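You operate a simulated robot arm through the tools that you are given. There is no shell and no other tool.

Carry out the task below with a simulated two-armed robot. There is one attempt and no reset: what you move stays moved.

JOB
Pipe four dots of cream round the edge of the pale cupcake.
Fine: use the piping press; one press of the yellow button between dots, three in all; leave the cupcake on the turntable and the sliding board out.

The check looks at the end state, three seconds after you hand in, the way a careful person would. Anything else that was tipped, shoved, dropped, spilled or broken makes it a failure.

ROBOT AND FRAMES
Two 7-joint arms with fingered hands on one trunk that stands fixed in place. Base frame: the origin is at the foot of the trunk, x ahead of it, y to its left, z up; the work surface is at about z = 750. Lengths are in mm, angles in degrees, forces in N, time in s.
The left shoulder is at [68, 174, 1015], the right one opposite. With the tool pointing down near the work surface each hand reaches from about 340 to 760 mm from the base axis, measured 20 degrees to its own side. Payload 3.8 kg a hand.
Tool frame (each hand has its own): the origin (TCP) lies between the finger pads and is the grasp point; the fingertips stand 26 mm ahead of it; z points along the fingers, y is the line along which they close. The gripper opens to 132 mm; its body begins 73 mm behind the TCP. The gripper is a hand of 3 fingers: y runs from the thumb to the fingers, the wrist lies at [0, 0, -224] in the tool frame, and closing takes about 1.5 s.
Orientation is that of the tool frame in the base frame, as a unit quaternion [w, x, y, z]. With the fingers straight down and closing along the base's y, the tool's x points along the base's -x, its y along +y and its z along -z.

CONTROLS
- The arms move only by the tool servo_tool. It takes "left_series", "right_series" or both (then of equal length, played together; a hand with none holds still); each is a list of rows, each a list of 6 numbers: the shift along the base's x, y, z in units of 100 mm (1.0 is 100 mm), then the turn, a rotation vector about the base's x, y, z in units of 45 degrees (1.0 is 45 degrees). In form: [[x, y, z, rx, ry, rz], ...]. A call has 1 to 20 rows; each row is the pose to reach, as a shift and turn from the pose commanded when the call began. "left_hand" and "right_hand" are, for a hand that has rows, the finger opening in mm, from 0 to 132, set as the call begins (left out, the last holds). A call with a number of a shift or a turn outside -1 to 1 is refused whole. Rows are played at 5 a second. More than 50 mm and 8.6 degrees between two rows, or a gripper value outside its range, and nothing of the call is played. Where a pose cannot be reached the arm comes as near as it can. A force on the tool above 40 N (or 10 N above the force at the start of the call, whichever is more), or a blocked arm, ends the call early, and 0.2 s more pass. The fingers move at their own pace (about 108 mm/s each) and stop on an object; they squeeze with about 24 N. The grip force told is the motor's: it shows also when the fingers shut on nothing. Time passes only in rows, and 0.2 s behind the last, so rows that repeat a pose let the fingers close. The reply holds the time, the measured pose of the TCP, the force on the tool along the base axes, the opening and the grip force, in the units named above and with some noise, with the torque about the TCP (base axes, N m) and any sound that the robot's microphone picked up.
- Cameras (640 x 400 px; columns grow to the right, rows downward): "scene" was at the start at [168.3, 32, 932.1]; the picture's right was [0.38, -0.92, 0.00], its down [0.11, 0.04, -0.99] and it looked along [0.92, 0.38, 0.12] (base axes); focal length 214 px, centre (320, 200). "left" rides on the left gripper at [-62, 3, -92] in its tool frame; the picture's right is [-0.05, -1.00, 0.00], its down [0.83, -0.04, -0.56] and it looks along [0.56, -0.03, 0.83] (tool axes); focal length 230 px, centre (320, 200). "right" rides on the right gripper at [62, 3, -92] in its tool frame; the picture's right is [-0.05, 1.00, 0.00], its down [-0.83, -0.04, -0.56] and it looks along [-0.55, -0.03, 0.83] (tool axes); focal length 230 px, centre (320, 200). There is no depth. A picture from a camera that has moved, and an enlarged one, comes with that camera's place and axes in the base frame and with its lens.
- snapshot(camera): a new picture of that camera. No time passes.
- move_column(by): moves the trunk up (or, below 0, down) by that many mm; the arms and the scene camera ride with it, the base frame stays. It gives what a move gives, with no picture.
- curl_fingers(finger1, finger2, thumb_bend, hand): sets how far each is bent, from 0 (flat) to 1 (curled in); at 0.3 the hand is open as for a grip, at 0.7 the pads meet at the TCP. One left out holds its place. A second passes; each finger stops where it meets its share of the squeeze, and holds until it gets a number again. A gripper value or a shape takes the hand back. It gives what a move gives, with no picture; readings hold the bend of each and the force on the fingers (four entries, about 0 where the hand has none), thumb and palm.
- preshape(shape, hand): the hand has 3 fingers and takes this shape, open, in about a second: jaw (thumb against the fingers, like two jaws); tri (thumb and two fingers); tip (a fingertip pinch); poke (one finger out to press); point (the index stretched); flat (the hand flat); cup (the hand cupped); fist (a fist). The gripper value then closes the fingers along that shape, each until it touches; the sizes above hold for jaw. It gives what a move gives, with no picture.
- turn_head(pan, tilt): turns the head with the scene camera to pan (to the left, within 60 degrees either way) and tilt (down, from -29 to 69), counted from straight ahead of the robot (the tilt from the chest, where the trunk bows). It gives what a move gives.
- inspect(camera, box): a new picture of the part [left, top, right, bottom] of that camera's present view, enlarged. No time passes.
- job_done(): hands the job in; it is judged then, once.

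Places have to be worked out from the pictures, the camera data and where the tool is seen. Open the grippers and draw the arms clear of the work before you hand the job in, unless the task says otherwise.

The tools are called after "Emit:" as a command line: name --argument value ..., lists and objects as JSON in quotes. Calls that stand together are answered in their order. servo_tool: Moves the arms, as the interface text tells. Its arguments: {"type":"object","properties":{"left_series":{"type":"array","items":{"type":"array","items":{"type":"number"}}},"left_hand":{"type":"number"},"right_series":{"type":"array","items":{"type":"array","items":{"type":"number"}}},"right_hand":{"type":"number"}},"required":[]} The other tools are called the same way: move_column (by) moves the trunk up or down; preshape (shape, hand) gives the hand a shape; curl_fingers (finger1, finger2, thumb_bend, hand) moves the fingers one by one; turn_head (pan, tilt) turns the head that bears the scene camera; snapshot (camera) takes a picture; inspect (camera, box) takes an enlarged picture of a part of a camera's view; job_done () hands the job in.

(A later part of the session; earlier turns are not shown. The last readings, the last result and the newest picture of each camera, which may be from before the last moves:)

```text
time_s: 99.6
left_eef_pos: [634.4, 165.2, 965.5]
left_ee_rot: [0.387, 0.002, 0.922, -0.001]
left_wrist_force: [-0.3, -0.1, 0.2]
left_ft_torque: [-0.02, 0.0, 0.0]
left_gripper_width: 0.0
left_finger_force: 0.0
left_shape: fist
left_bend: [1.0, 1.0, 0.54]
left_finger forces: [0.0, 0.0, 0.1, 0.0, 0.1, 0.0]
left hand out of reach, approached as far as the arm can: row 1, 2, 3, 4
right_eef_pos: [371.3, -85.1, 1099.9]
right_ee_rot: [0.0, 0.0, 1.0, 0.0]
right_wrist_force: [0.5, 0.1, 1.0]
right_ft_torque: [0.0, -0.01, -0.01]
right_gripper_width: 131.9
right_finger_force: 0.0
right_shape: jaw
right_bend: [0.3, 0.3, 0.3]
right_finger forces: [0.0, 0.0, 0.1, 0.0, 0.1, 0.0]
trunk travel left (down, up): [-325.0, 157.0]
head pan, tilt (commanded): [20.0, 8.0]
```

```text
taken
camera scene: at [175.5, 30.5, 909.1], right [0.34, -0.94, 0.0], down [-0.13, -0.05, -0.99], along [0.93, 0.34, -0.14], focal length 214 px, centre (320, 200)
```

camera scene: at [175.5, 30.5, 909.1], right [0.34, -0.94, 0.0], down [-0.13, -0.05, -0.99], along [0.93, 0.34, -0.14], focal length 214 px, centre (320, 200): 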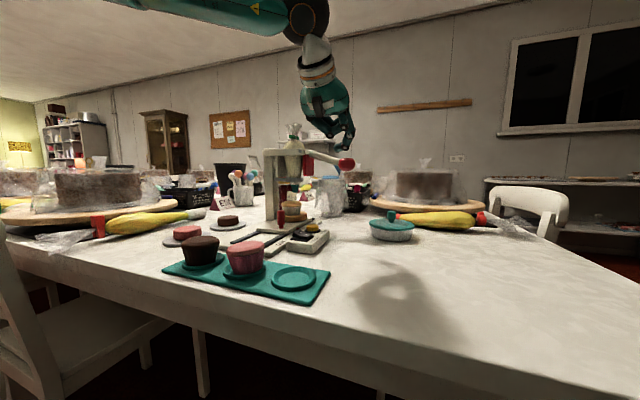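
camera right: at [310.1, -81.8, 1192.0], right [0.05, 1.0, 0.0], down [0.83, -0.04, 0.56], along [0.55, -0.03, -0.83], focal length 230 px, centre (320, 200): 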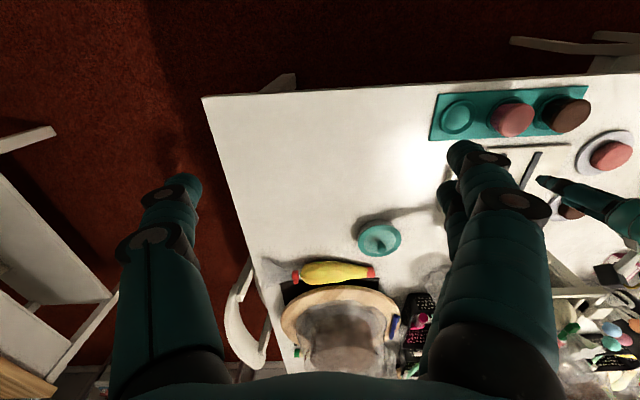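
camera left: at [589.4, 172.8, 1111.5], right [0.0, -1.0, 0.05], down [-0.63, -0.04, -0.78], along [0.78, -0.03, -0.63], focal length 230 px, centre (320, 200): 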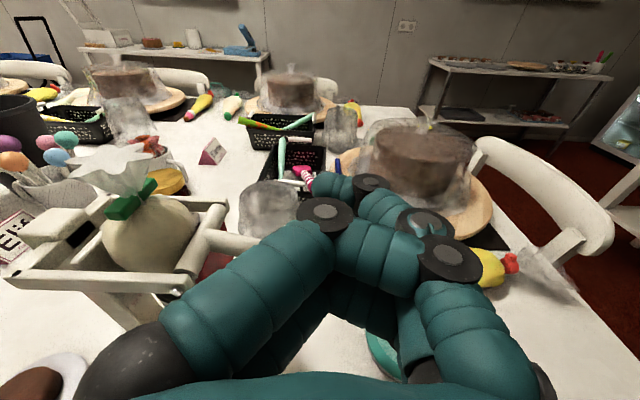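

Going lower made it worse again; this looks like a forearm-roll limit tied to the elbow being out to the side. I'll look at the right arm's posture (still the starting one) for comparison.

Emit:
turn_head --pan -40 --tilt -8

Emit:
snapshot --camera "scene"

Emit:
turn_head --pan 0 --tilt -14

Emit:
snapshot --camera "scene"

```text
time_s: 100.9
left_eef_pos: [634.5, 164.0, 965.5]
left_ee_rot: [0.387, 0.002, 0.922, 0.0]
left_wrist_force: [0.1, 0.5, 0.1]
left_ft_torque: [-0.01, 0.03, 0.01]
left_gripper_width: 0.0
left_finger_force: 0.1
left_shape: fist
left_bend: [1.0, 1.0, 0.54]
left_finger forces: [0.0, 0.0, 0.1, 0.0, 0.0, 0.0]
right_eef_pos: [370.7, -85.8, 1099.5]
right_ee_rot: [0.0, 0.001, 1.0, 0.0]
right_wrist_force: [0.7, 0.3, 0.3]
right_ft_torque: [0.0, -0.01, 0.01]
right_gripper_width: 132.0
right_finger_force: 0.2
right_shape: jaw
right_bend: [0.3, 0.3, 0.3]
right_finger forces: [0.0, 0.0, 0.1, 0.1, 0.0, 0.1]
trunk travel left (down, up): [-325.0, 157.0]
head pan, tilt (commanded): [-40.0, -8.0]
```

```text
taken
camera scene: at [154.1, -56.2, 934.1], right [-0.64, -0.77, 0.0], down [0.11, -0.09, -0.99], along [0.76, -0.64, 0.14], focal length 214 px, centre (320, 200)
```

scene: 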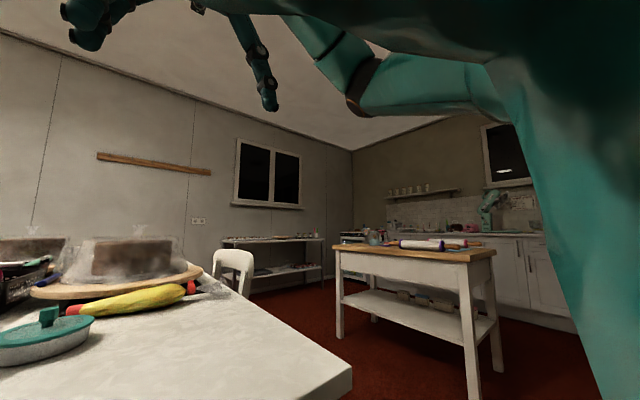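

```text
time_s: 102.0
left_eef_pos: [634.2, 163.8, 966.1]
left_ee_rot: [0.387, 0.001, 0.922, 0.0]
left_wrist_force: [-0.3, 0.1, 0.0]
left_ft_torque: [0.01, 0.03, -0.01]
left_gripper_width: 0.0
left_finger_force: 0.2
left_shape: fist
left_bend: [1.0, 1.0, 0.54]
left_finger forces: [0.0, 0.1, 0.1, 0.1, 0.0, 0.0]
right_eef_pos: [370.9, -86.3, 1099.8]
right_ee_rot: [-0.001, -0.001, 1.0, 0.0]
right_wrist_force: [-0.5, -0.3, 0.3]
right_ft_torque: [0.0, -0.01, -0.02]
right_gripper_width: 132.0
right_finger_force: 0.2
right_shape: jaw
right_bend: [0.3, 0.3, 0.3]
right_finger forces: [0.0, 0.1, 0.0, 0.0, 0.0, 0.0]
trunk travel left (down, up): [-325.0, 157.0]
head pan, tilt (commanded): [0.0, -14.0]
```

```text
taken
camera scene: at [169.8, -1.3, 942.8], right [0.0, -1.0, 0.0], down [0.24, 0.0, -0.97], along [0.97, 0.0, 0.24], focal length 214 px, centre (320, 200)
```

scene: 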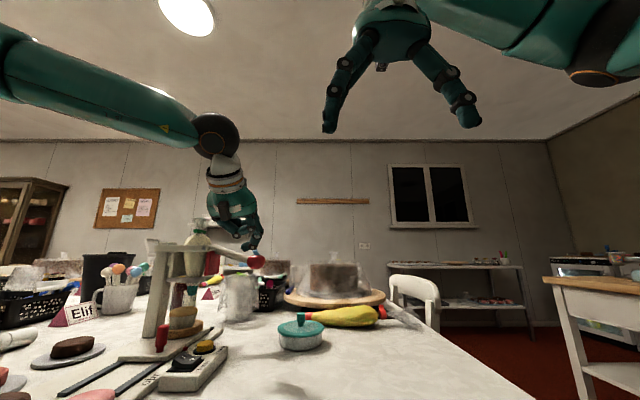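

Both arms carry the elbow outward, so pointing the hand forward-and-inward (azimuth about −30°) lowers the forearm roll and keeps the wrist on the +y side. I'll rotate the tilted hand by −30° about z here.

Emit:
servo_tool --left_series '[[-0.1, 0, 0.1, 0, 0, -0.17], [-0.1, 0, 0.2, 0, 0, -0.34], [-0.1, 0, 0.3, 0, 0, -0.51], [-0.1, 0, 0.35, 0, 0, -0.67], [-0.1, 0, 0.35, 0, 0, -0.67]]'

Emit:
servo_tool --left_series '[[0.2, 0, 0, 0, 0, 0], [0.4, 0, 0, 0, 0, 0], [0.6, 0, 0, 0, 0, 0], [0.8, 0, 0, 0, 0, 0], [0.8, 0, 0, 0, 0, 0]]'

Emit:
snapshot --camera "left"

Emit:
turn_head --pan 20 --tilt 8

Emit:
snapshot --camera "scene"

```text
time_s: 103.2
left_eef_pos: [624.2, 164.6, 1000.7]
left_ee_rot: [0.375, 0.241, 0.889, -0.101]
left_wrist_force: [0.2, 0.3, 0.4]
left_ft_torque: [-0.04, 0.02, -0.03]
left_gripper_width: 0.0
left_finger_force: 0.0
left_shape: fist
left_bend: [1.0, 1.0, 0.54]
left_finger forces: [0.0, 0.0, 0.0, 0.0, 0.1, 0.1]
right_eef_pos: [371.9, -85.6, 1099.4]
right_ee_rot: [0.0, 0.0, 1.0, 0.0]
right_wrist_force: [-0.1, -0.4, -0.4]
right_ft_torque: [-0.01, 0.0, 0.01]
right_gripper_width: 132.0
right_finger_force: 0.0
right_shape: jaw
right_bend: [0.3, 0.3, 0.3]
right_finger forces: [0.1, 0.0, 0.0, 0.0, 0.0, 0.0]
trunk travel left (down, up): [-325.0, 157.0]
head pan, tilt (commanded): [0.0, -14.0]
```

```text
time_s: 104.4
left_eef_pos: [694.8, 163.9, 1001.8]
left_ee_rot: [0.374, 0.241, 0.89, -0.1]
left_wrist_force: [0.2, -0.1, -0.3]
left_ft_torque: [0.01, 0.03, 0.01]
left_gripper_width: 0.2
left_finger_force: 0.0
left_shape: fist
left_bend: [1.0, 1.0, 0.54]
left_finger forces: [0.0, 0.0, 0.0, 0.0, 0.0, 0.0]
left hand out of reach, approached as far as the arm can: row 4, 5
right_eef_pos: [371.3, -84.8, 1100.6]
right_ee_rot: [0.0, 0.0, 1.0, 0.0]
right_wrist_force: [-0.2, -0.6, -0.5]
right_ft_torque: [-0.02, 0.02, 0.0]
right_gripper_width: 131.9
right_finger_force: 0.0
right_shape: jaw
right_bend: [0.3, 0.3, 0.3]
right_finger forces: [0.0, 0.0, 0.0, 0.0, 0.0, 0.0]
trunk travel left (down, up): [-325.0, 157.0]
head pan, tilt (commanded): [0.0, -14.0]
```

```text
taken
camera left: at [677.4, 178.3, 1110.9], right [-0.47, -0.88, 0.04], down [-0.87, 0.46, -0.21], along [0.16, -0.13, -0.98], focal length 230 px, centre (320, 200)
```

left: 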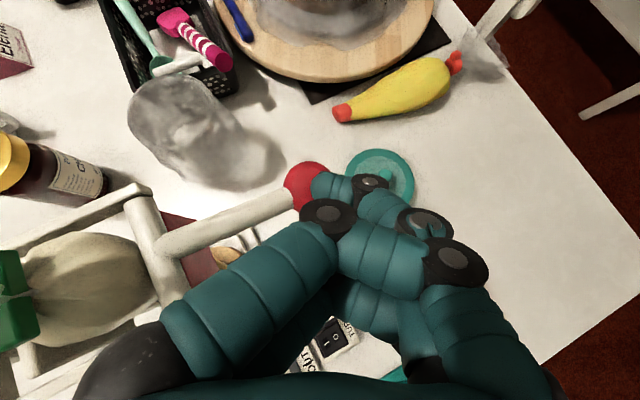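

```text
time_s: 105.2
left_eef_pos: [693.9, 163.5, 1001.5]
left_ee_rot: [0.375, 0.241, 0.89, -0.101]
left_wrist_force: [-0.5, -0.4, -0.8]
left_ft_torque: [-0.01, -0.02, 0.02]
left_gripper_width: 0.0
left_finger_force: 0.0
left_shape: fist
left_bend: [1.0, 1.0, 0.54]
left_finger forces: [0.0, 0.0, 0.0, 0.0, 0.0, 0.0]
right_eef_pos: [372.2, -85.0, 1100.0]
right_ee_rot: [0.0, -0.001, 1.0, 0.0]
right_wrist_force: [-0.8, 0.2, -0.1]
right_ft_torque: [-0.01, 0.03, 0.03]
right_gripper_width: 131.9
right_finger_force: 0.0
right_shape: jaw
right_bend: [0.3, 0.3, 0.3]
right_finger forces: [0.1, 0.0, 0.0, 0.0, 0.0, 0.0]
trunk travel left (down, up): [-325.0, 157.0]
head pan, tilt (commanded): [20.0, 8.0]
```

```text
taken
camera scene: at [175.5, 30.4, 909.1], right [0.34, -0.94, 0.0], down [-0.13, -0.05, -0.99], along [0.93, 0.34, -0.14], focal length 214 px, centre (320, 200)
```

scene: 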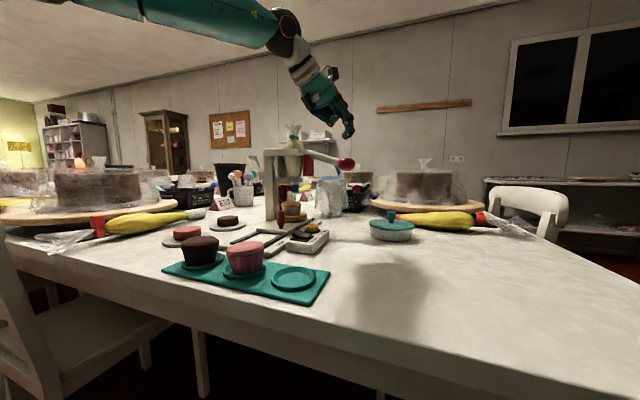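

Now the fist is just above and slightly short of the ball (tip about [707, 155, 983]; ball about [722, 156, 923]). I'll move 14 mm forward and 20 mm down, then check.

Emit:
servo_tool --left_series '[[0.05, 0, -0.1, 0, 0, 0], [0.1, 0, -0.2, 0, 0, 0], [0.15, 0, -0.2, 0, 0, 0], [0.15, 0, -0.2, 0, 0, 0]]'

Emit:
snapshot --camera "left"

Emit:
inspect --camera "scene" --box '[250, 60, 410, 200]'

```text
time_s: 106.2
left_eef_pos: [700.2, 168.8, 990.8]
left_ee_rot: [0.375, 0.241, 0.89, -0.101]
left_wrist_force: [-0.7, 0.2, 0.1]
left_ft_torque: [-0.02, 0.0, -0.03]
left_gripper_width: 0.1
left_finger_force: 0.1
left_shape: fist
left_bend: [1.0, 1.0, 0.54]
left_finger forces: [0.1, 0.1, 0.0, 0.1, 0.1, 0.0]
left hand out of reach, approached as far as the arm can: row 1, 2, 3, 4
right_eef_pos: [371.8, -84.4, 1100.8]
right_ee_rot: [0.0, 0.0, 1.0, 0.0]
right_wrist_force: [-0.4, 0.5, 0.6]
right_ft_torque: [-0.01, 0.02, 0.0]
right_gripper_width: 131.9
right_finger_force: 0.0
right_shape: jaw
right_bend: [0.3, 0.3, 0.3]
right_finger forces: [0.0, 0.0, 0.0, 0.0, 0.0, 0.1]
trunk travel left (down, up): [-325.0, 157.0]
head pan, tilt (commanded): [20.0, 8.0]
```

```text
taken
camera left: at [682.2, 183.1, 1102.1], right [-0.47, -0.88, 0.04], down [-0.87, 0.46, -0.21], along [0.16, -0.13, -0.98], focal length 230 px, centre (320, 200)
```

left: 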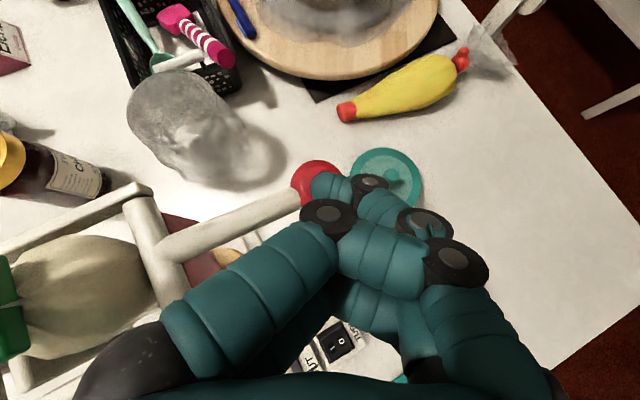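

```text
2.86 times, centred on (330, 130) of scene
camera zoom: at [175.4, 30.4, 909.1], right [0.34, -0.94, 0.0], down [-0.13, -0.05, -0.99], along [0.93, 0.34, -0.14], focal length 613 px, centre (291, 400)
```

zoom: 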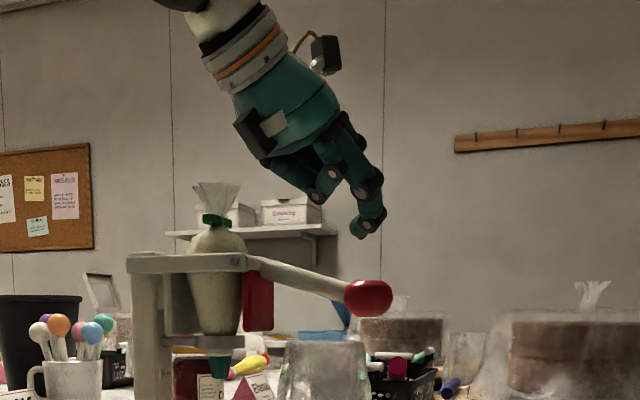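

Still slightly out of reach in the downward direction. I'll point the hand further inward (azimuth −45°) and a bit flatter, lifting a little first to keep clear of the ball.

Emit:
servo_tool --left_series '[[-0.05, 0, 0.1, 0, 0, -0.11], [-0.1, 0, 0.15, 0, 0, -0.22], [-0.1, 0, 0.15, 0, 0, -0.333], [-0.1, 0, 0.15, 0, 0, -0.333]]'

Emit:
servo_tool --left_series '[[0, 0, 0, -0.08, -0.08, 0], [0, 0, 0, -0.157, -0.157, 0], [0, 0, 0, -0.157, -0.157, 0]]'

Emit:
servo_tool --left_series '[[0.1, 0, -0.1, 0, 0, 0], [0.15, 0, -0.2, 0, 0, 0], [0.2, 0, -0.25, 0, 0, 0], [0.2, 0, -0.25, 0, 0, 0]]'

Emit:
snapshot --camera "left"

Emit:
inspect --camera "scene" --box '[250, 60, 410, 200]'

```text
time_s: 107.2
left_eef_pos: [688.8, 169.8, 1006.6]
left_ee_rot: [0.358, 0.357, 0.85, -0.15]
left_wrist_force: [-0.2, -0.5, -0.1]
left_ft_torque: [0.0, 0.01, 0.03]
left_gripper_width: 0.0
left_finger_force: 0.1
left_shape: fist
left_bend: [1.0, 1.0, 0.54]
left_finger forces: [0.0, 0.1, 0.0, 0.0, 0.1, 0.1]
right_eef_pos: [371.2, -85.1, 1100.1]
right_ee_rot: [0.001, -0.001, 1.0, 0.0]
right_wrist_force: [-1.0, -0.8, 0.1]
right_ft_torque: [0.02, -0.02, -0.01]
right_gripper_width: 131.8
right_finger_force: 0.1
right_shape: jaw
right_bend: [0.3, 0.3, 0.3]
right_finger forces: [0.0, 0.0, 0.0, 0.0, 0.0, 0.1]
trunk travel left (down, up): [-325.0, 157.0]
head pan, tilt (commanded): [20.0, 8.0]
```

```text
time_s: 108.0
left_eef_pos: [689.1, 170.1, 1007.4]
left_ee_rot: [0.431, 0.341, 0.816, -0.179]
left_wrist_force: [-0.1, 0.5, -0.3]
left_ft_torque: [0.02, 0.02, 0.0]
left_gripper_width: 0.1
left_finger_force: 0.1
left_shape: fist
left_bend: [1.0, 1.0, 0.54]
left_finger forces: [0.0, 0.0, 0.0, 0.0, 0.0, 0.1]
right_eef_pos: [371.3, -84.7, 1100.5]
right_ee_rot: [0.0, 0.0, 1.0, 0.0]
right_wrist_force: [0.4, -0.1, -0.3]
right_ft_torque: [-0.02, -0.01, -0.04]
right_gripper_width: 131.8
right_finger_force: 0.1
right_shape: jaw
right_bend: [0.3, 0.3, 0.3]
right_finger forces: [0.0, 0.0, 0.0, 0.0, 0.0, 0.1]
trunk travel left (down, up): [-325.0, 157.0]
head pan, tilt (commanded): [20.0, 8.0]
```

```text
time_s: 109.0
left_eef_pos: [710.2, 169.3, 981.9]
left_ee_rot: [0.431, 0.341, 0.816, -0.179]
left_wrist_force: [-0.5, -0.5, -0.5]
left_ft_torque: [0.0, 0.0, 0.02]
left_gripper_width: 0.2
left_finger_force: 0.0
left_shape: fist
left_bend: [1.0, 1.0, 0.54]
left_finger forces: [0.0, 0.0, 0.0, 0.0, 0.0, 0.1]
right_eef_pos: [370.6, -86.1, 1100.2]
right_ee_rot: [0.0, 0.0, 1.0, 0.0]
right_wrist_force: [0.0, -0.1, 0.5]
right_ft_torque: [0.0, 0.01, -0.03]
right_gripper_width: 131.8
right_finger_force: 0.1
right_shape: jaw
right_bend: [0.3, 0.3, 0.3]
right_finger forces: [0.0, 0.0, 0.0, 0.0, 0.0, 0.0]
trunk travel left (down, up): [-325.0, 157.0]
head pan, tilt (commanded): [20.0, 8.0]
```

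```text
taken
camera left: at [684.1, 200.5, 1086.6], right [-0.69, -0.72, 0.04], down [-0.68, 0.63, -0.37], along [0.24, -0.28, -0.93], focal length 230 px, centre (320, 200)
```

left: 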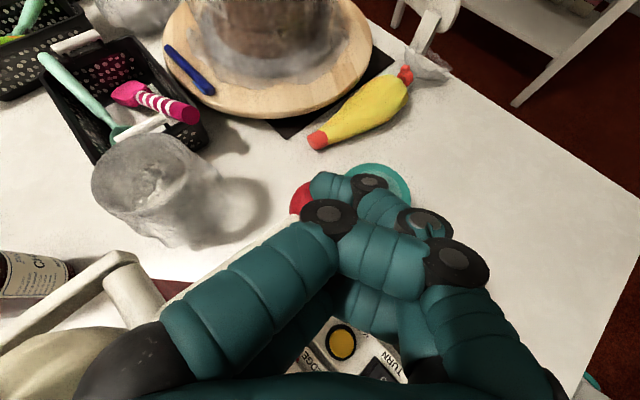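

```text
2.86 times, centred on (330, 130) of scene
camera zoom: at [175.4, 30.5, 909.1], right [0.34, -0.94, 0.0], down [-0.13, -0.05, -0.99], along [0.93, 0.34, -0.14], focal length 613 px, centre (291, 400)
```

zoom: 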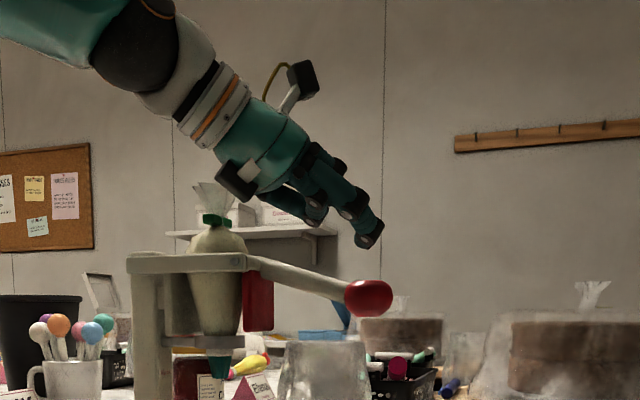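

Reached without warnings: the fist's tip is about [725, 154, 967], right above the ball (top ≈ 940). I'll lower 20 mm and look at force and picture.

Emit:
servo_tool --left_series '[[0, 0, -0.1, 0, 0, 0], [0, 0, -0.2, 0, 0, 0], [0, 0, -0.2, 0, 0, 0]]'

Emit:
inspect --camera "scene" --box '[270, 80, 390, 190]'

Emit:
snapshot --camera "left"

```text
time_s: 109.8
left_eef_pos: [709.6, 168.3, 962.0]
left_ee_rot: [0.431, 0.341, 0.816, -0.179]
left_wrist_force: [-0.1, 0.0, -0.5]
left_ft_torque: [0.01, -0.01, -0.02]
left_gripper_width: 0.0
left_finger_force: 0.1
left_shape: fist
left_bend: [1.0, 1.0, 0.54]
left_finger forces: [0.0, 0.0, 0.0, 0.0, 0.0, 0.0]
right_eef_pos: [371.8, -84.7, 1099.5]
right_ee_rot: [0.0, 0.0, 1.0, 0.0]
right_wrist_force: [-0.4, 0.8, 0.3]
right_ft_torque: [0.0, 0.01, -0.02]
right_gripper_width: 131.7
right_finger_force: 0.0
right_shape: jaw
right_bend: [0.3, 0.3, 0.3]
right_finger forces: [0.1, 0.0, 0.1, 0.0, 0.0, 0.0]
trunk travel left (down, up): [-325.0, 157.0]
head pan, tilt (commanded): [20.0, 8.0]
```

```text
3.64 times, centred on (330, 135) of scene
camera zoom: at [175.4, 30.5, 909.1], right [0.34, -0.94, 0.0], down [-0.13, -0.05, -0.99], along [0.93, 0.34, -0.14], focal length 780 px, centre (284, 436)
```

zoom: 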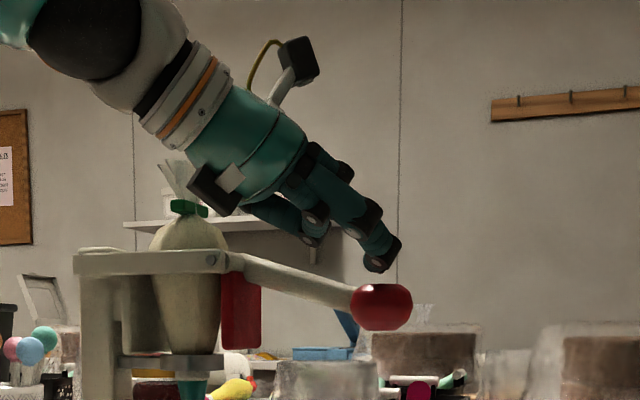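

```text
taken
camera left: at [683.9, 200.2, 1067.0], right [-0.69, -0.72, 0.04], down [-0.68, 0.63, -0.37], along [0.24, -0.28, -0.93], focal length 230 px, centre (320, 200)
```

left: 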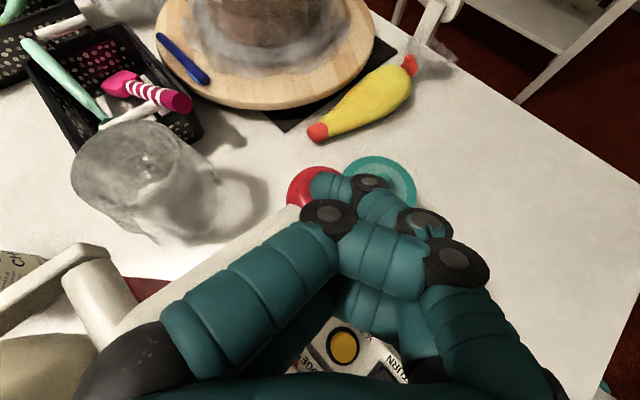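

The tip is centred above the ball with ~14 mm gap. I'll lower 18 mm to touch and start the press, watching the force.

Emit:
servo_tool --left_series '[[0, 0, -0.06, 0, 0, 0], [0, 0, -0.12, 0, 0, 0], [0, 0, -0.18, 0, 0, 0], [0, 0, -0.18, 0, 0, 0]]'

Emit:
inspect --camera "scene" --box '[270, 80, 390, 190]'

```text
time_s: 110.8
left_eef_pos: [710.2, 169.1, 944.5]
left_ee_rot: [0.431, 0.341, 0.816, -0.179]
left_wrist_force: [0.6, -0.2, 1.7]
left_ft_torque: [-0.01, -0.04, 0.03]
left_gripper_width: 0.0
left_finger_force: 0.1
left_shape: fist
left_bend: [1.0, 1.0, 0.54]
left_finger forces: [0.0, 0.1, 0.0, 0.0, 2.2, 0.0]
right_eef_pos: [370.3, -85.1, 1099.8]
right_ee_rot: [-0.001, 0.0, 1.0, 0.0]
right_wrist_force: [-0.3, 0.6, -0.3]
right_ft_torque: [0.01, -0.03, -0.01]
right_gripper_width: 131.9
right_finger_force: 0.0
right_shape: jaw
right_bend: [0.3, 0.3, 0.3]
right_finger forces: [0.1, 0.1, 0.0, 0.0, 0.0, 0.0]
trunk travel left (down, up): [-325.0, 157.0]
head pan, tilt (commanded): [20.0, 8.0]
```

```text
3.64 times, centred on (330, 135) of scene
camera zoom: at [175.3, 30.4, 909.1], right [0.34, -0.94, 0.0], down [-0.13, -0.05, -0.99], along [0.93, 0.34, -0.14], focal length 780 px, centre (284, 436)
```

zoom: 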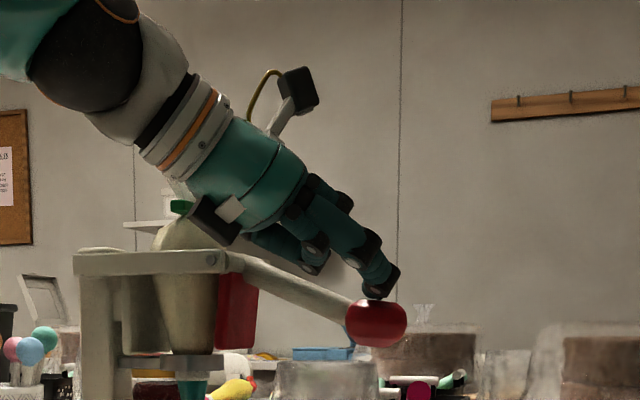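

Contact at about 2 N and the lever is already turning; the paddle swings toward the bag. I'll continue 12 mm down, following the ball's arc slightly in +y.

Emit:
servo_tool --left_series '[[0, 0.01, -0.04, 0, 0, 0], [0, 0.03, -0.08, 0, 0, 0], [0, 0.04, -0.12, 0, 0, 0], [0, 0.04, -0.12, 0, 0, 0]]'

Emit:
inspect --camera "scene" --box '[270, 80, 390, 220]'

```text
time_s: 111.8
left_eef_pos: [708.5, 173.7, 933.5]
left_ee_rot: [0.431, 0.34, 0.816, -0.178]
left_wrist_force: [0.8, -0.8, 3.5]
left_ft_torque: [0.0, -0.03, 0.01]
left_gripper_width: 0.0
left_finger_force: 0.0
left_shape: fist
left_bend: [1.0, 1.0, 0.54]
left_finger forces: [0.0, 0.1, 0.1, 0.0, 3.2, 0.0]
right_eef_pos: [370.2, -86.0, 1099.5]
right_ee_rot: [0.0, 0.0, 1.0, 0.0]
right_wrist_force: [0.1, -0.1, 0.0]
right_ft_torque: [0.01, 0.02, -0.01]
right_gripper_width: 132.1
right_finger_force: 0.0
right_shape: jaw
right_bend: [0.3, 0.3, 0.3]
right_finger forces: [0.0, 0.1, 0.0, 0.1, 0.0, 0.0]
trunk travel left (down, up): [-325.0, 157.0]
head pan, tilt (commanded): [20.0, 8.0]
```

```text
2.86 times, centred on (330, 150) of scene
camera zoom: at [175.3, 30.3, 909.1], right [0.34, -0.94, 0.0], down [-0.13, -0.05, -0.99], along [0.93, 0.34, -0.14], focal length 613 px, centre (291, 343)
```

zoom: 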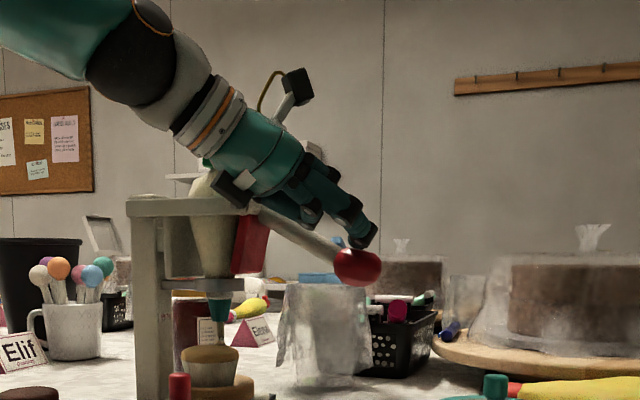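

Force 3.5 N, lever turning further; no cream visible yet. I'll press another 12 mm and zoom at the nozzle.

Emit:
servo_tool --left_series '[[0, 0.02, -0.04, 0, 0, 0], [0, 0.04, -0.08, 0, 0, 0], [0, 0.06, -0.12, 0, 0, 0], [0, 0.06, -0.12, 0, 0, 0]]'

Emit:
inspect --camera "scene" --box '[270, 80, 390, 220]'

Emit:
inspect --camera "scene" --box '[280, 170, 340, 220]'

```text
time_s: 112.8
left_eef_pos: [707.4, 173.5, 930.3]
left_ee_rot: [0.437, 0.343, 0.812, -0.178]
left_wrist_force: [5.8, -15.8, 30.5]
left_ft_torque: [2.84, 1.06, 0.18]
left_gripper_width: 0.0
left_finger_force: 0.1
left_shape: fist
left_bend: [1.0, 1.0, 0.54]
left_finger forces: [0.0, 0.0, 0.0, 0.1, 3.4, 0.0]
right_eef_pos: [370.5, -87.6, 1100.7]
right_ee_rot: [0.002, 0.001, 1.0, 0.001]
right_wrist_force: [1.6, 0.8, -0.5]
right_ft_torque: [-0.02, 0.03, 0.0]
right_gripper_width: 131.8
right_finger_force: 0.1
right_shape: jaw
right_bend: [0.3, 0.3, 0.3]
right_finger forces: [0.1, 0.0, 0.0, 0.0, 0.1, 0.1]
trunk travel left (down, up): [-325.0, 157.0]
head pan, tilt (commanded): [20.0, 8.0]
```

```text
2.86 times, centred on (330, 150) of scene
camera zoom: at [173.9, 28.3, 909.6], right [0.34, -0.94, 0.0], down [-0.13, -0.05, -0.99], along [0.93, 0.34, -0.14], focal length 613 px, centre (291, 343)
```

zoom: 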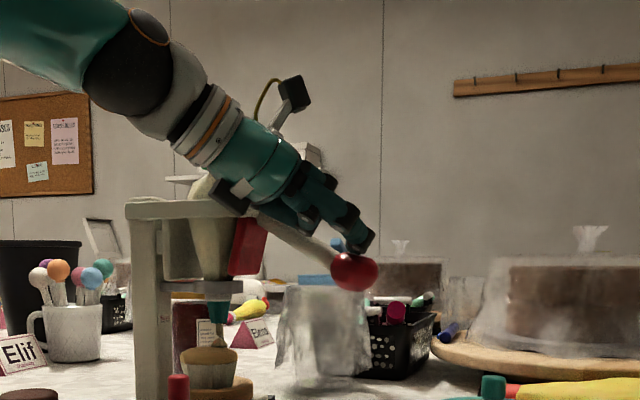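

```text
8.00 times, centred on (310, 195) of scene
camera zoom: at [173.9, 28.3, 909.6], right [0.34, -0.94, 0.0], down [-0.13, -0.05, -0.99], along [0.93, 0.34, -0.14], focal length 1716 px, centre (400, 240)
```

zoom: 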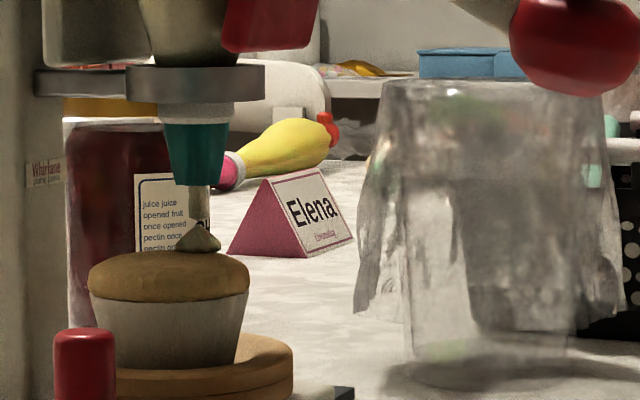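

Cream is coming out and a dot is forming, but the force jumped to 30 N with torque, so the hand body is touching the press frame. I'll back off straight up right away.

Emit:
servo_tool --left_series '[[0, -0.08, 0.1, 0, 0, 0], [0, -0.1, 0.25, 0, 0, 0], [0, -0.1, 0.45, 0, 0, 0], [0, -0.1, 0.6, 0, 0, 0], [0, -0.1, 0.6, 0, 0, 0]]'

Emit:
inspect --camera "scene" --box '[270, 80, 390, 220]'

Emit:
inspect --camera "scene" --box '[280, 170, 340, 220]'

```text
time_s: 114.0
left_eef_pos: [709.5, 168.9, 980.5]
left_ee_rot: [0.431, 0.341, 0.816, -0.18]
left_wrist_force: [-0.7, 0.1, -0.8]
left_ft_torque: [-0.04, -0.01, 0.01]
left_gripper_width: 0.0
left_finger_force: 0.0
left_shape: fist
left_bend: [1.0, 1.0, 0.54]
left_finger forces: [0.0, 0.0, 0.1, 0.0, 0.0, 0.0]
right_eef_pos: [371.1, -85.2, 1100.0]
right_ee_rot: [0.0, -0.001, 1.0, -0.001]
right_wrist_force: [0.0, -0.1, 1.0]
right_ft_torque: [0.04, 0.04, 0.0]
right_gripper_width: 132.0
right_finger_force: 0.0
right_shape: jaw
right_bend: [0.3, 0.3, 0.3]
right_finger forces: [0.0, 0.0, 0.0, 0.1, 0.1, 0.0]
trunk travel left (down, up): [-325.0, 157.0]
head pan, tilt (commanded): [20.0, 8.0]
```

```text
2.86 times, centred on (330, 150) of scene
camera zoom: at [175.6, 30.6, 909.0], right [0.34, -0.94, 0.0], down [-0.13, -0.05, -0.99], along [0.93, 0.34, -0.14], focal length 613 px, centre (291, 343)
```

zoom: 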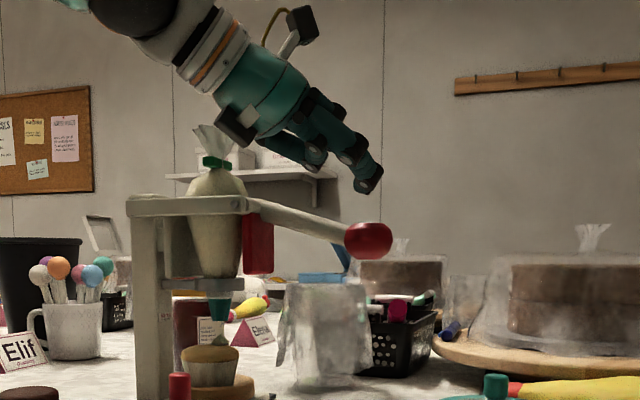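

```text
8.00 times, centred on (310, 195) of scene
camera zoom: at [175.6, 30.6, 909.0], right [0.34, -0.94, 0.0], down [-0.13, -0.05, -0.99], along [0.93, 0.34, -0.14], focal length 1716 px, centre (400, 240)
```

zoom: 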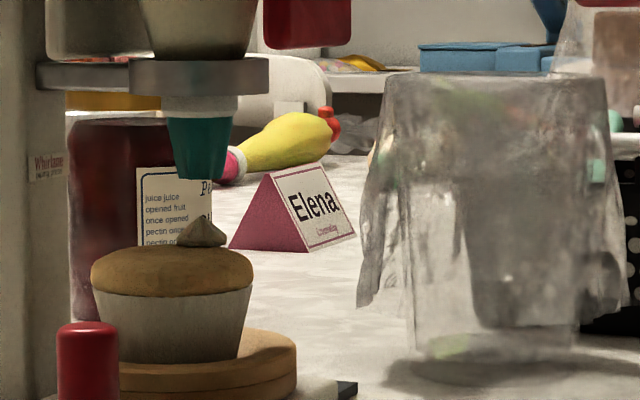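

One neat dot is on the cupcake and the lever has sprung back; the press hasn't moved. Next time I'll keep the hand ~10 mm further to −y. Now to the yellow button: move back, up and over toward [610, 214], then reduce the tilt to about 30°.

Emit:
servo_tool --left_series '[[-0.2, 0, 0.2, 0, 0, 0], [-0.5, 0.1, 0.3, 0, 0, 0], [-0.8, 0.3, 0.3, 0, 0, 0], [-1.0, 0.45, 0.3, 0, 0, 0], [-1.0, 0.45, 0.3, 0, 0, 0]]'

Emit:
servo_tool --left_series '[[0, 0, 0, 0.13, 0.13, 0], [0, 0, -0.1, 0.26, 0.26, 0], [0, 0, -0.2, 0.393, 0.393, 0], [0, 0, -0.4, 0.393, 0.393, 0], [0, 0, -0.6, 0.393, 0.393, 0], [0, 0, -0.6, 0.393, 0.393, 0]]'

Emit:
snapshot --camera "left"

Emit:
inspect --camera "scene" --box '[240, 100, 360, 240]'

```text
time_s: 115.2
left_eef_pos: [608.8, 213.5, 1011.4]
left_ee_rot: [0.431, 0.341, 0.816, -0.179]
left_wrist_force: [0.0, 0.2, 0.7]
left_ft_torque: [0.0, -0.01, -0.02]
left_gripper_width: 0.1
left_finger_force: 0.0
left_shape: fist
left_bend: [1.0, 1.0, 0.54]
left_finger forces: [0.0, 0.0, 0.0, 0.0, 0.1, 0.0]
right_eef_pos: [372.0, -84.7, 1100.5]
right_ee_rot: [0.0, 0.0, 1.0, 0.0]
right_wrist_force: [0.2, 0.9, -0.3]
right_ft_torque: [-0.01, -0.01, -0.02]
right_gripper_width: 132.3
right_finger_force: 0.0
right_shape: jaw
right_bend: [0.3, 0.3, 0.3]
right_finger forces: [0.0, 0.1, 0.0, 0.0, 0.0, 0.0]
trunk travel left (down, up): [-325.0, 157.0]
head pan, tilt (commanded): [20.0, 8.0]
```

```text
time_s: 116.6
left_eef_pos: [609.1, 215.6, 951.9]
left_ee_rot: [0.244, 0.372, 0.89, -0.102]
left_wrist_force: [-0.5, 0.4, -0.2]
left_ft_torque: [0.0, -0.01, -0.01]
left_gripper_width: 0.0
left_finger_force: 0.0
left_shape: fist
left_bend: [1.0, 1.0, 0.54]
left_finger forces: [0.0, 0.0, 0.0, 0.1, 0.0, 0.0]
right_eef_pos: [371.7, -86.0, 1099.3]
right_ee_rot: [0.0, 0.0, 1.0, 0.0]
right_wrist_force: [0.8, -0.3, 0.1]
right_ft_torque: [0.01, 0.03, 0.03]
right_gripper_width: 131.9
right_finger_force: 0.1
right_shape: jaw
right_bend: [0.3, 0.3, 0.3]
right_finger forces: [0.1, 0.0, 0.0, 0.1, 0.1, 0.1]
trunk travel left (down, up): [-325.0, 157.0]
head pan, tilt (commanded): [20.0, 8.0]
```

```text
taken
camera left: at [616.3, 212.4, 1062.6], right [-0.68, -0.73, 0.03], down [-0.73, 0.68, 0.05], along [-0.06, 0.02, -1.0], focal length 230 px, centre (320, 200)
```

left: 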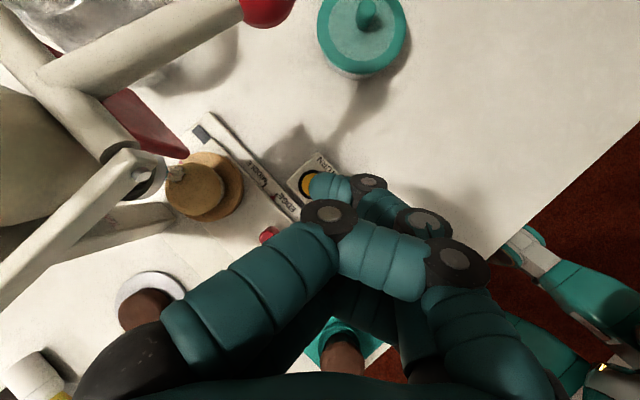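

```text
2.86 times, centred on (300, 170) of scene
camera zoom: at [175.4, 30.6, 909.1], right [0.34, -0.94, 0.0], down [-0.13, -0.05, -0.99], along [0.93, 0.34, -0.14], focal length 613 px, centre (377, 286)
```

zoom: 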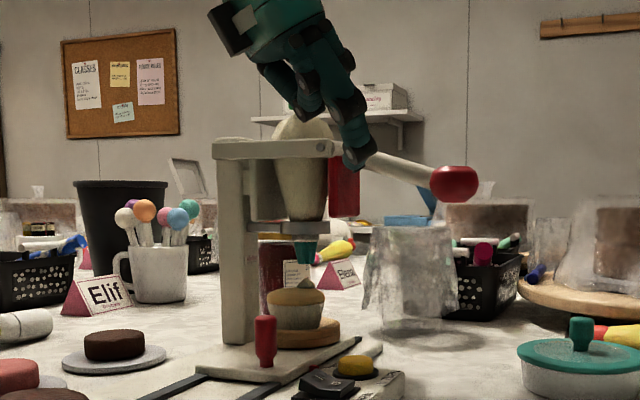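

The wrist camera now looks straight down. I'll zoom on the cupcake (dot 1) and on the button area.

Emit:
inspect --camera "left" --box '[130, 110, 350, 260]'

```text
2.67 times, centred on (240, 185) of left
camera zoom: at [616.3, 212.4, 1062.6], right [-0.68, -0.73, 0.03], down [-0.73, 0.68, 0.05], along [-0.06, 0.02, -1.0], focal length 614 px, centre (533, 240)
```

zoom: 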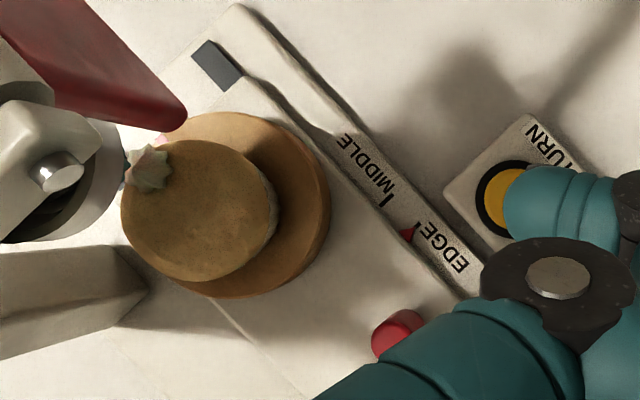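

Dot 1 sits nicely at the rim. The thumb tip is right above the yellow button (both at about [617, 212] in the downward view). I'll lower straight down to about z 832 and check.

Emit:
servo_tool --left_series '[[0, 0, -0.3, 0, 0, 0], [0, 0, -0.6, 0, 0, 0], [0, 0, -0.85, 0, 0, 0], [0, 0, -1.0, 0, 0, 0], [0, 0, -1.0, 0, 0, 0]]'

Emit:
servo_tool --left_series '[[0, 0, -0.1, 0, 0, 0], [0, 0, -0.2, 0, 0, 0], [0, 0, -0.2, 0, 0, 0]]'

Emit:
inspect --camera "left" --box '[220, 110, 440, 260]'

Emit:
inspect --camera "scene" --box '[270, 150, 390, 250]'

```text
time_s: 117.8
left_eef_pos: [608.8, 214.0, 851.4]
left_ee_rot: [0.243, 0.371, 0.89, -0.101]
left_wrist_force: [0.0, -0.1, -0.5]
left_ft_torque: [0.02, 0.0, 0.02]
left_gripper_width: 0.0
left_finger_force: 0.1
left_shape: fist
left_bend: [1.0, 1.0, 0.54]
left_finger forces: [0.1, 0.0, 0.1, 0.0, 0.0, 0.0]
right_eef_pos: [371.2, -85.1, 1100.0]
right_ee_rot: [0.0, 0.0, 1.0, 0.0]
right_wrist_force: [0.1, 0.0, -0.4]
right_ft_torque: [0.0, 0.02, 0.0]
right_gripper_width: 131.8
right_finger_force: 0.1
right_shape: jaw
right_bend: [0.3, 0.3, 0.3]
right_finger forces: [0.1, 0.0, 0.0, 0.1, 0.0, 0.2]
trunk travel left (down, up): [-325.0, 157.0]
head pan, tilt (commanded): [20.0, 8.0]
```

```text
time_s: 118.6
left_eef_pos: [609.0, 214.3, 831.0]
left_ee_rot: [0.245, 0.371, 0.89, -0.101]
left_wrist_force: [0.4, 0.3, -0.1]
left_ft_torque: [0.02, 0.01, -0.01]
left_gripper_width: 0.1
left_finger_force: 0.1
left_shape: fist
left_bend: [1.0, 1.0, 0.54]
left_finger forces: [0.0, 0.0, 0.1, 0.0, 0.0, 0.0]
right_eef_pos: [372.6, -85.2, 1099.4]
right_ee_rot: [0.0, 0.0, 1.0, 0.0]
right_wrist_force: [-0.1, 0.4, -0.3]
right_ft_torque: [0.03, 0.02, -0.02]
right_gripper_width: 132.0
right_finger_force: 0.0
right_shape: jaw
right_bend: [0.3, 0.3, 0.3]
right_finger forces: [0.0, 0.1, 0.1, 0.0, 0.0, 0.0]
trunk travel left (down, up): [-325.0, 157.0]
head pan, tilt (commanded): [20.0, 8.0]
```

```text
2.67 times, centred on (330, 185) of left
camera zoom: at [616.5, 212.0, 942.5], right [-0.68, -0.73, 0.03], down [-0.73, 0.68, 0.05], along [-0.06, 0.02, -1.0], focal length 614 px, centre (293, 240)
```

zoom: 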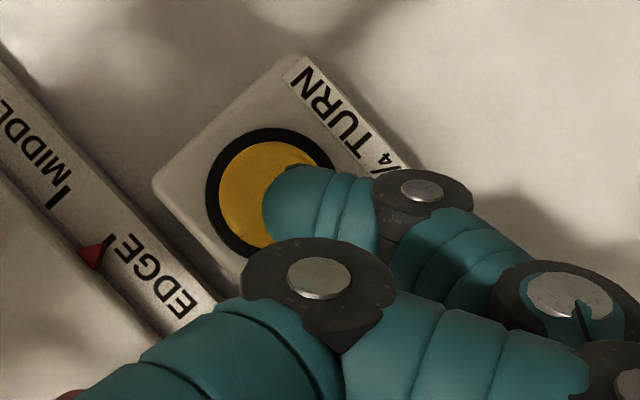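

```text
4.00 times, centred on (330, 200) of scene
camera zoom: at [175.5, 30.4, 909.1], right [0.34, -0.94, 0.0], down [-0.13, -0.05, -0.99], along [0.93, 0.34, -0.14], focal length 858 px, centre (280, 200)
```

zoom: 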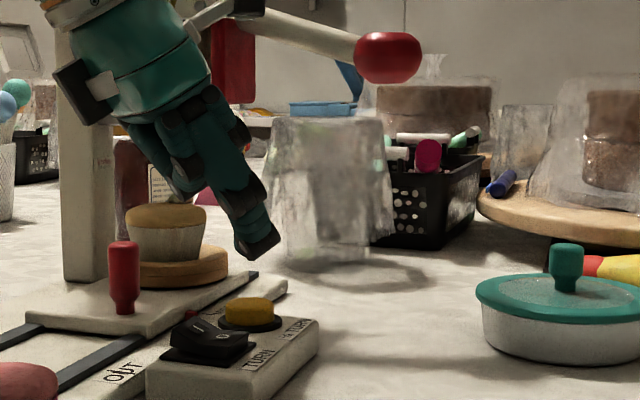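

The thumb's end is about 5 mm toward −y of the button centre. I'll shift [+1, +4.5] mm and lower to just above it.

Emit:
servo_tool --left_series '[[0.01, 0.045, -0.05, 0, 0, 0], [0.01, 0.045, -0.12, 0, 0, 0], [0.01, 0.045, -0.18, 0, 0, 0], [0.01, 0.045, -0.18, 0, 0, 0]]'

Emit:
inspect --camera "scene" --box '[290, 170, 370, 240]'

Emit:
inspect --camera "left" --box '[220, 110, 440, 260]'

```text
time_s: 119.6
left_eef_pos: [609.7, 218.9, 812.0]
left_ee_rot: [0.243, 0.371, 0.89, -0.101]
left_wrist_force: [-0.1, -0.4, 0.4]
left_ft_torque: [-0.03, 0.0, 0.0]
left_gripper_width: 0.0
left_finger_force: 0.0
left_shape: fist
left_bend: [1.0, 1.0, 0.54]
left_finger forces: [0.1, 0.0, 0.0, 0.0, 0.0, 0.0]
right_eef_pos: [371.9, -84.9, 1099.9]
right_ee_rot: [0.0, 0.0, 1.0, 0.0]
right_wrist_force: [-0.3, -0.4, -1.8]
right_ft_torque: [0.0, 0.01, 0.0]
right_gripper_width: 131.9
right_finger_force: 0.0
right_shape: jaw
right_bend: [0.3, 0.3, 0.3]
right_finger forces: [0.0, 0.1, 0.0, 0.1, 0.0, 0.1]
trunk travel left (down, up): [-325.0, 157.0]
head pan, tilt (commanded): [20.0, 8.0]
```

```text
5.71 times, centred on (330, 205) of scene
camera zoom: at [175.5, 30.4, 909.1], right [0.34, -0.94, 0.0], down [-0.13, -0.05, -0.99], along [0.93, 0.34, -0.14], focal length 1226 px, centre (263, 171)
```

zoom: 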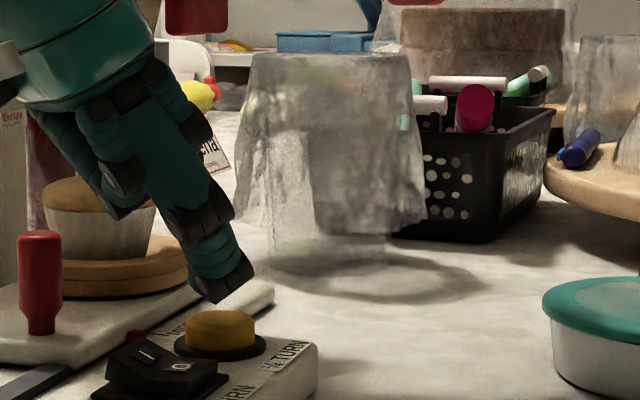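

```text
2.67 times, centred on (330, 185) of left
camera zoom: at [617.7, 216.3, 924.5], right [-0.68, -0.73, 0.03], down [-0.73, 0.68, 0.05], along [-0.06, 0.02, -1.0], focal length 614 px, centre (293, 240)
```

zoom: 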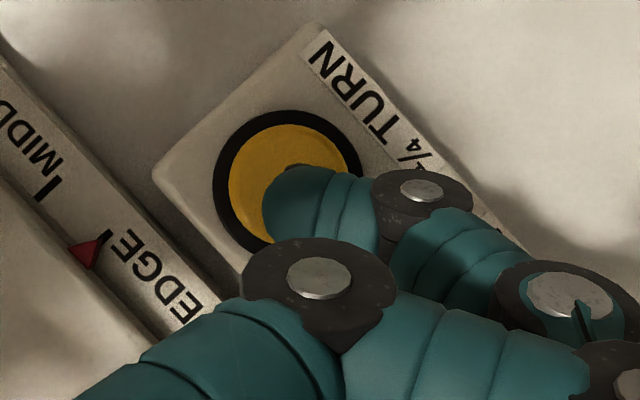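

The thumb end is just ~5 mm above the button centre. I'll press down in small steps, up to 9 mm.

Emit:
servo_tool --left_series '[[0, 0, -0.03, 0, 0, 0], [0, 0, -0.05, 0, 0, 0], [0, 0, -0.07, 0, 0, 0], [0, 0, -0.09, 0, 0, 0]]'

Emit:
inspect --camera "scene" --box '[290, 170, 370, 240]'

```text
time_s: 120.6
left_eef_pos: [609.1, 218.5, 803.0]
left_ee_rot: [0.243, 0.372, 0.89, -0.102]
left_wrist_force: [0.5, 0.5, 1.4]
left_ft_torque: [0.0, -0.03, -0.02]
left_gripper_width: 0.0
left_finger_force: 0.1
left_shape: fist
left_bend: [1.0, 1.0, 0.54]
left_finger forces: [0.1, 0.0, 0.1, 0.0, 0.9, 0.0]
right_eef_pos: [371.0, -85.3, 1101.6]
right_ee_rot: [0.0, 0.001, 1.0, 0.001]
right_wrist_force: [-0.2, 0.1, 0.7]
right_ft_torque: [0.01, 0.02, 0.05]
right_gripper_width: 132.1
right_finger_force: 0.0
right_shape: jaw
right_bend: [0.3, 0.3, 0.3]
right_finger forces: [0.0, 0.0, 0.0, 0.1, 0.0, 0.0]
trunk travel left (down, up): [-325.0, 157.0]
head pan, tilt (commanded): [20.0, 8.0]
```

```text
5.71 times, centred on (330, 205) of scene
camera zoom: at [175.5, 30.5, 909.1], right [0.34, -0.94, 0.0], down [-0.13, -0.05, -0.99], along [0.93, 0.34, -0.14], focal length 1226 px, centre (263, 171)
```

zoom: 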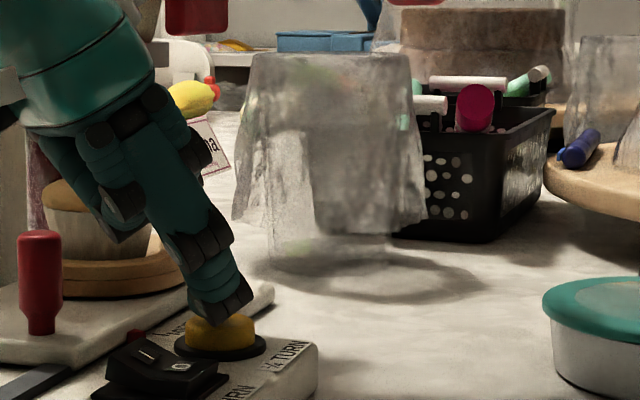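

Light contact, 1.4 N. I'll press a bit further (4 mm).

Emit:
servo_tool --left_series '[[0, 0, -0.02, 0, 0, 0], [0, 0, -0.04, 0, 0, 0]]'

Emit:
inspect --camera "scene" --box '[290, 170, 370, 240]'

```text
time_s: 121.2
left_eef_pos: [608.9, 218.1, 800.8]
left_ee_rot: [0.245, 0.37, 0.89, -0.102]
left_wrist_force: [1.0, 0.9, 1.2]
left_ft_torque: [0.02, -0.02, 0.03]
left_gripper_width: 0.1
left_finger_force: 0.0
left_shape: fist
left_bend: [1.0, 1.0, 0.54]
left_finger forces: [0.0, 0.0, 0.0, 0.0, 1.7, 0.0]
right_eef_pos: [370.7, -85.1, 1100.9]
right_ee_rot: [0.0, 0.0, 1.0, -0.001]
right_wrist_force: [-0.1, 0.4, -0.4]
right_ft_torque: [0.02, -0.03, 0.01]
right_gripper_width: 131.9
right_finger_force: 0.1
right_shape: jaw
right_bend: [0.3, 0.3, 0.3]
right_finger forces: [0.1, 0.1, 0.0, 0.1, 0.0, 0.1]
trunk travel left (down, up): [-325.0, 157.0]
head pan, tilt (commanded): [20.0, 8.0]
heard: click
```

```text
5.71 times, centred on (330, 205) of scene
camera zoom: at [175.4, 30.4, 909.1], right [0.34, -0.94, 0.0], down [-0.13, -0.05, -0.99], along [0.93, 0.34, -0.14], focal length 1226 px, centre (263, 171)
```

zoom: 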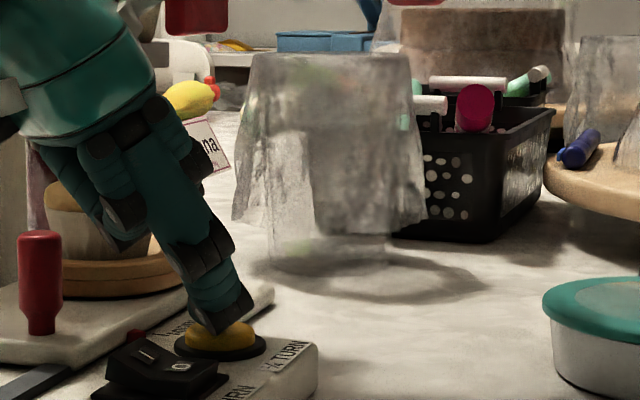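

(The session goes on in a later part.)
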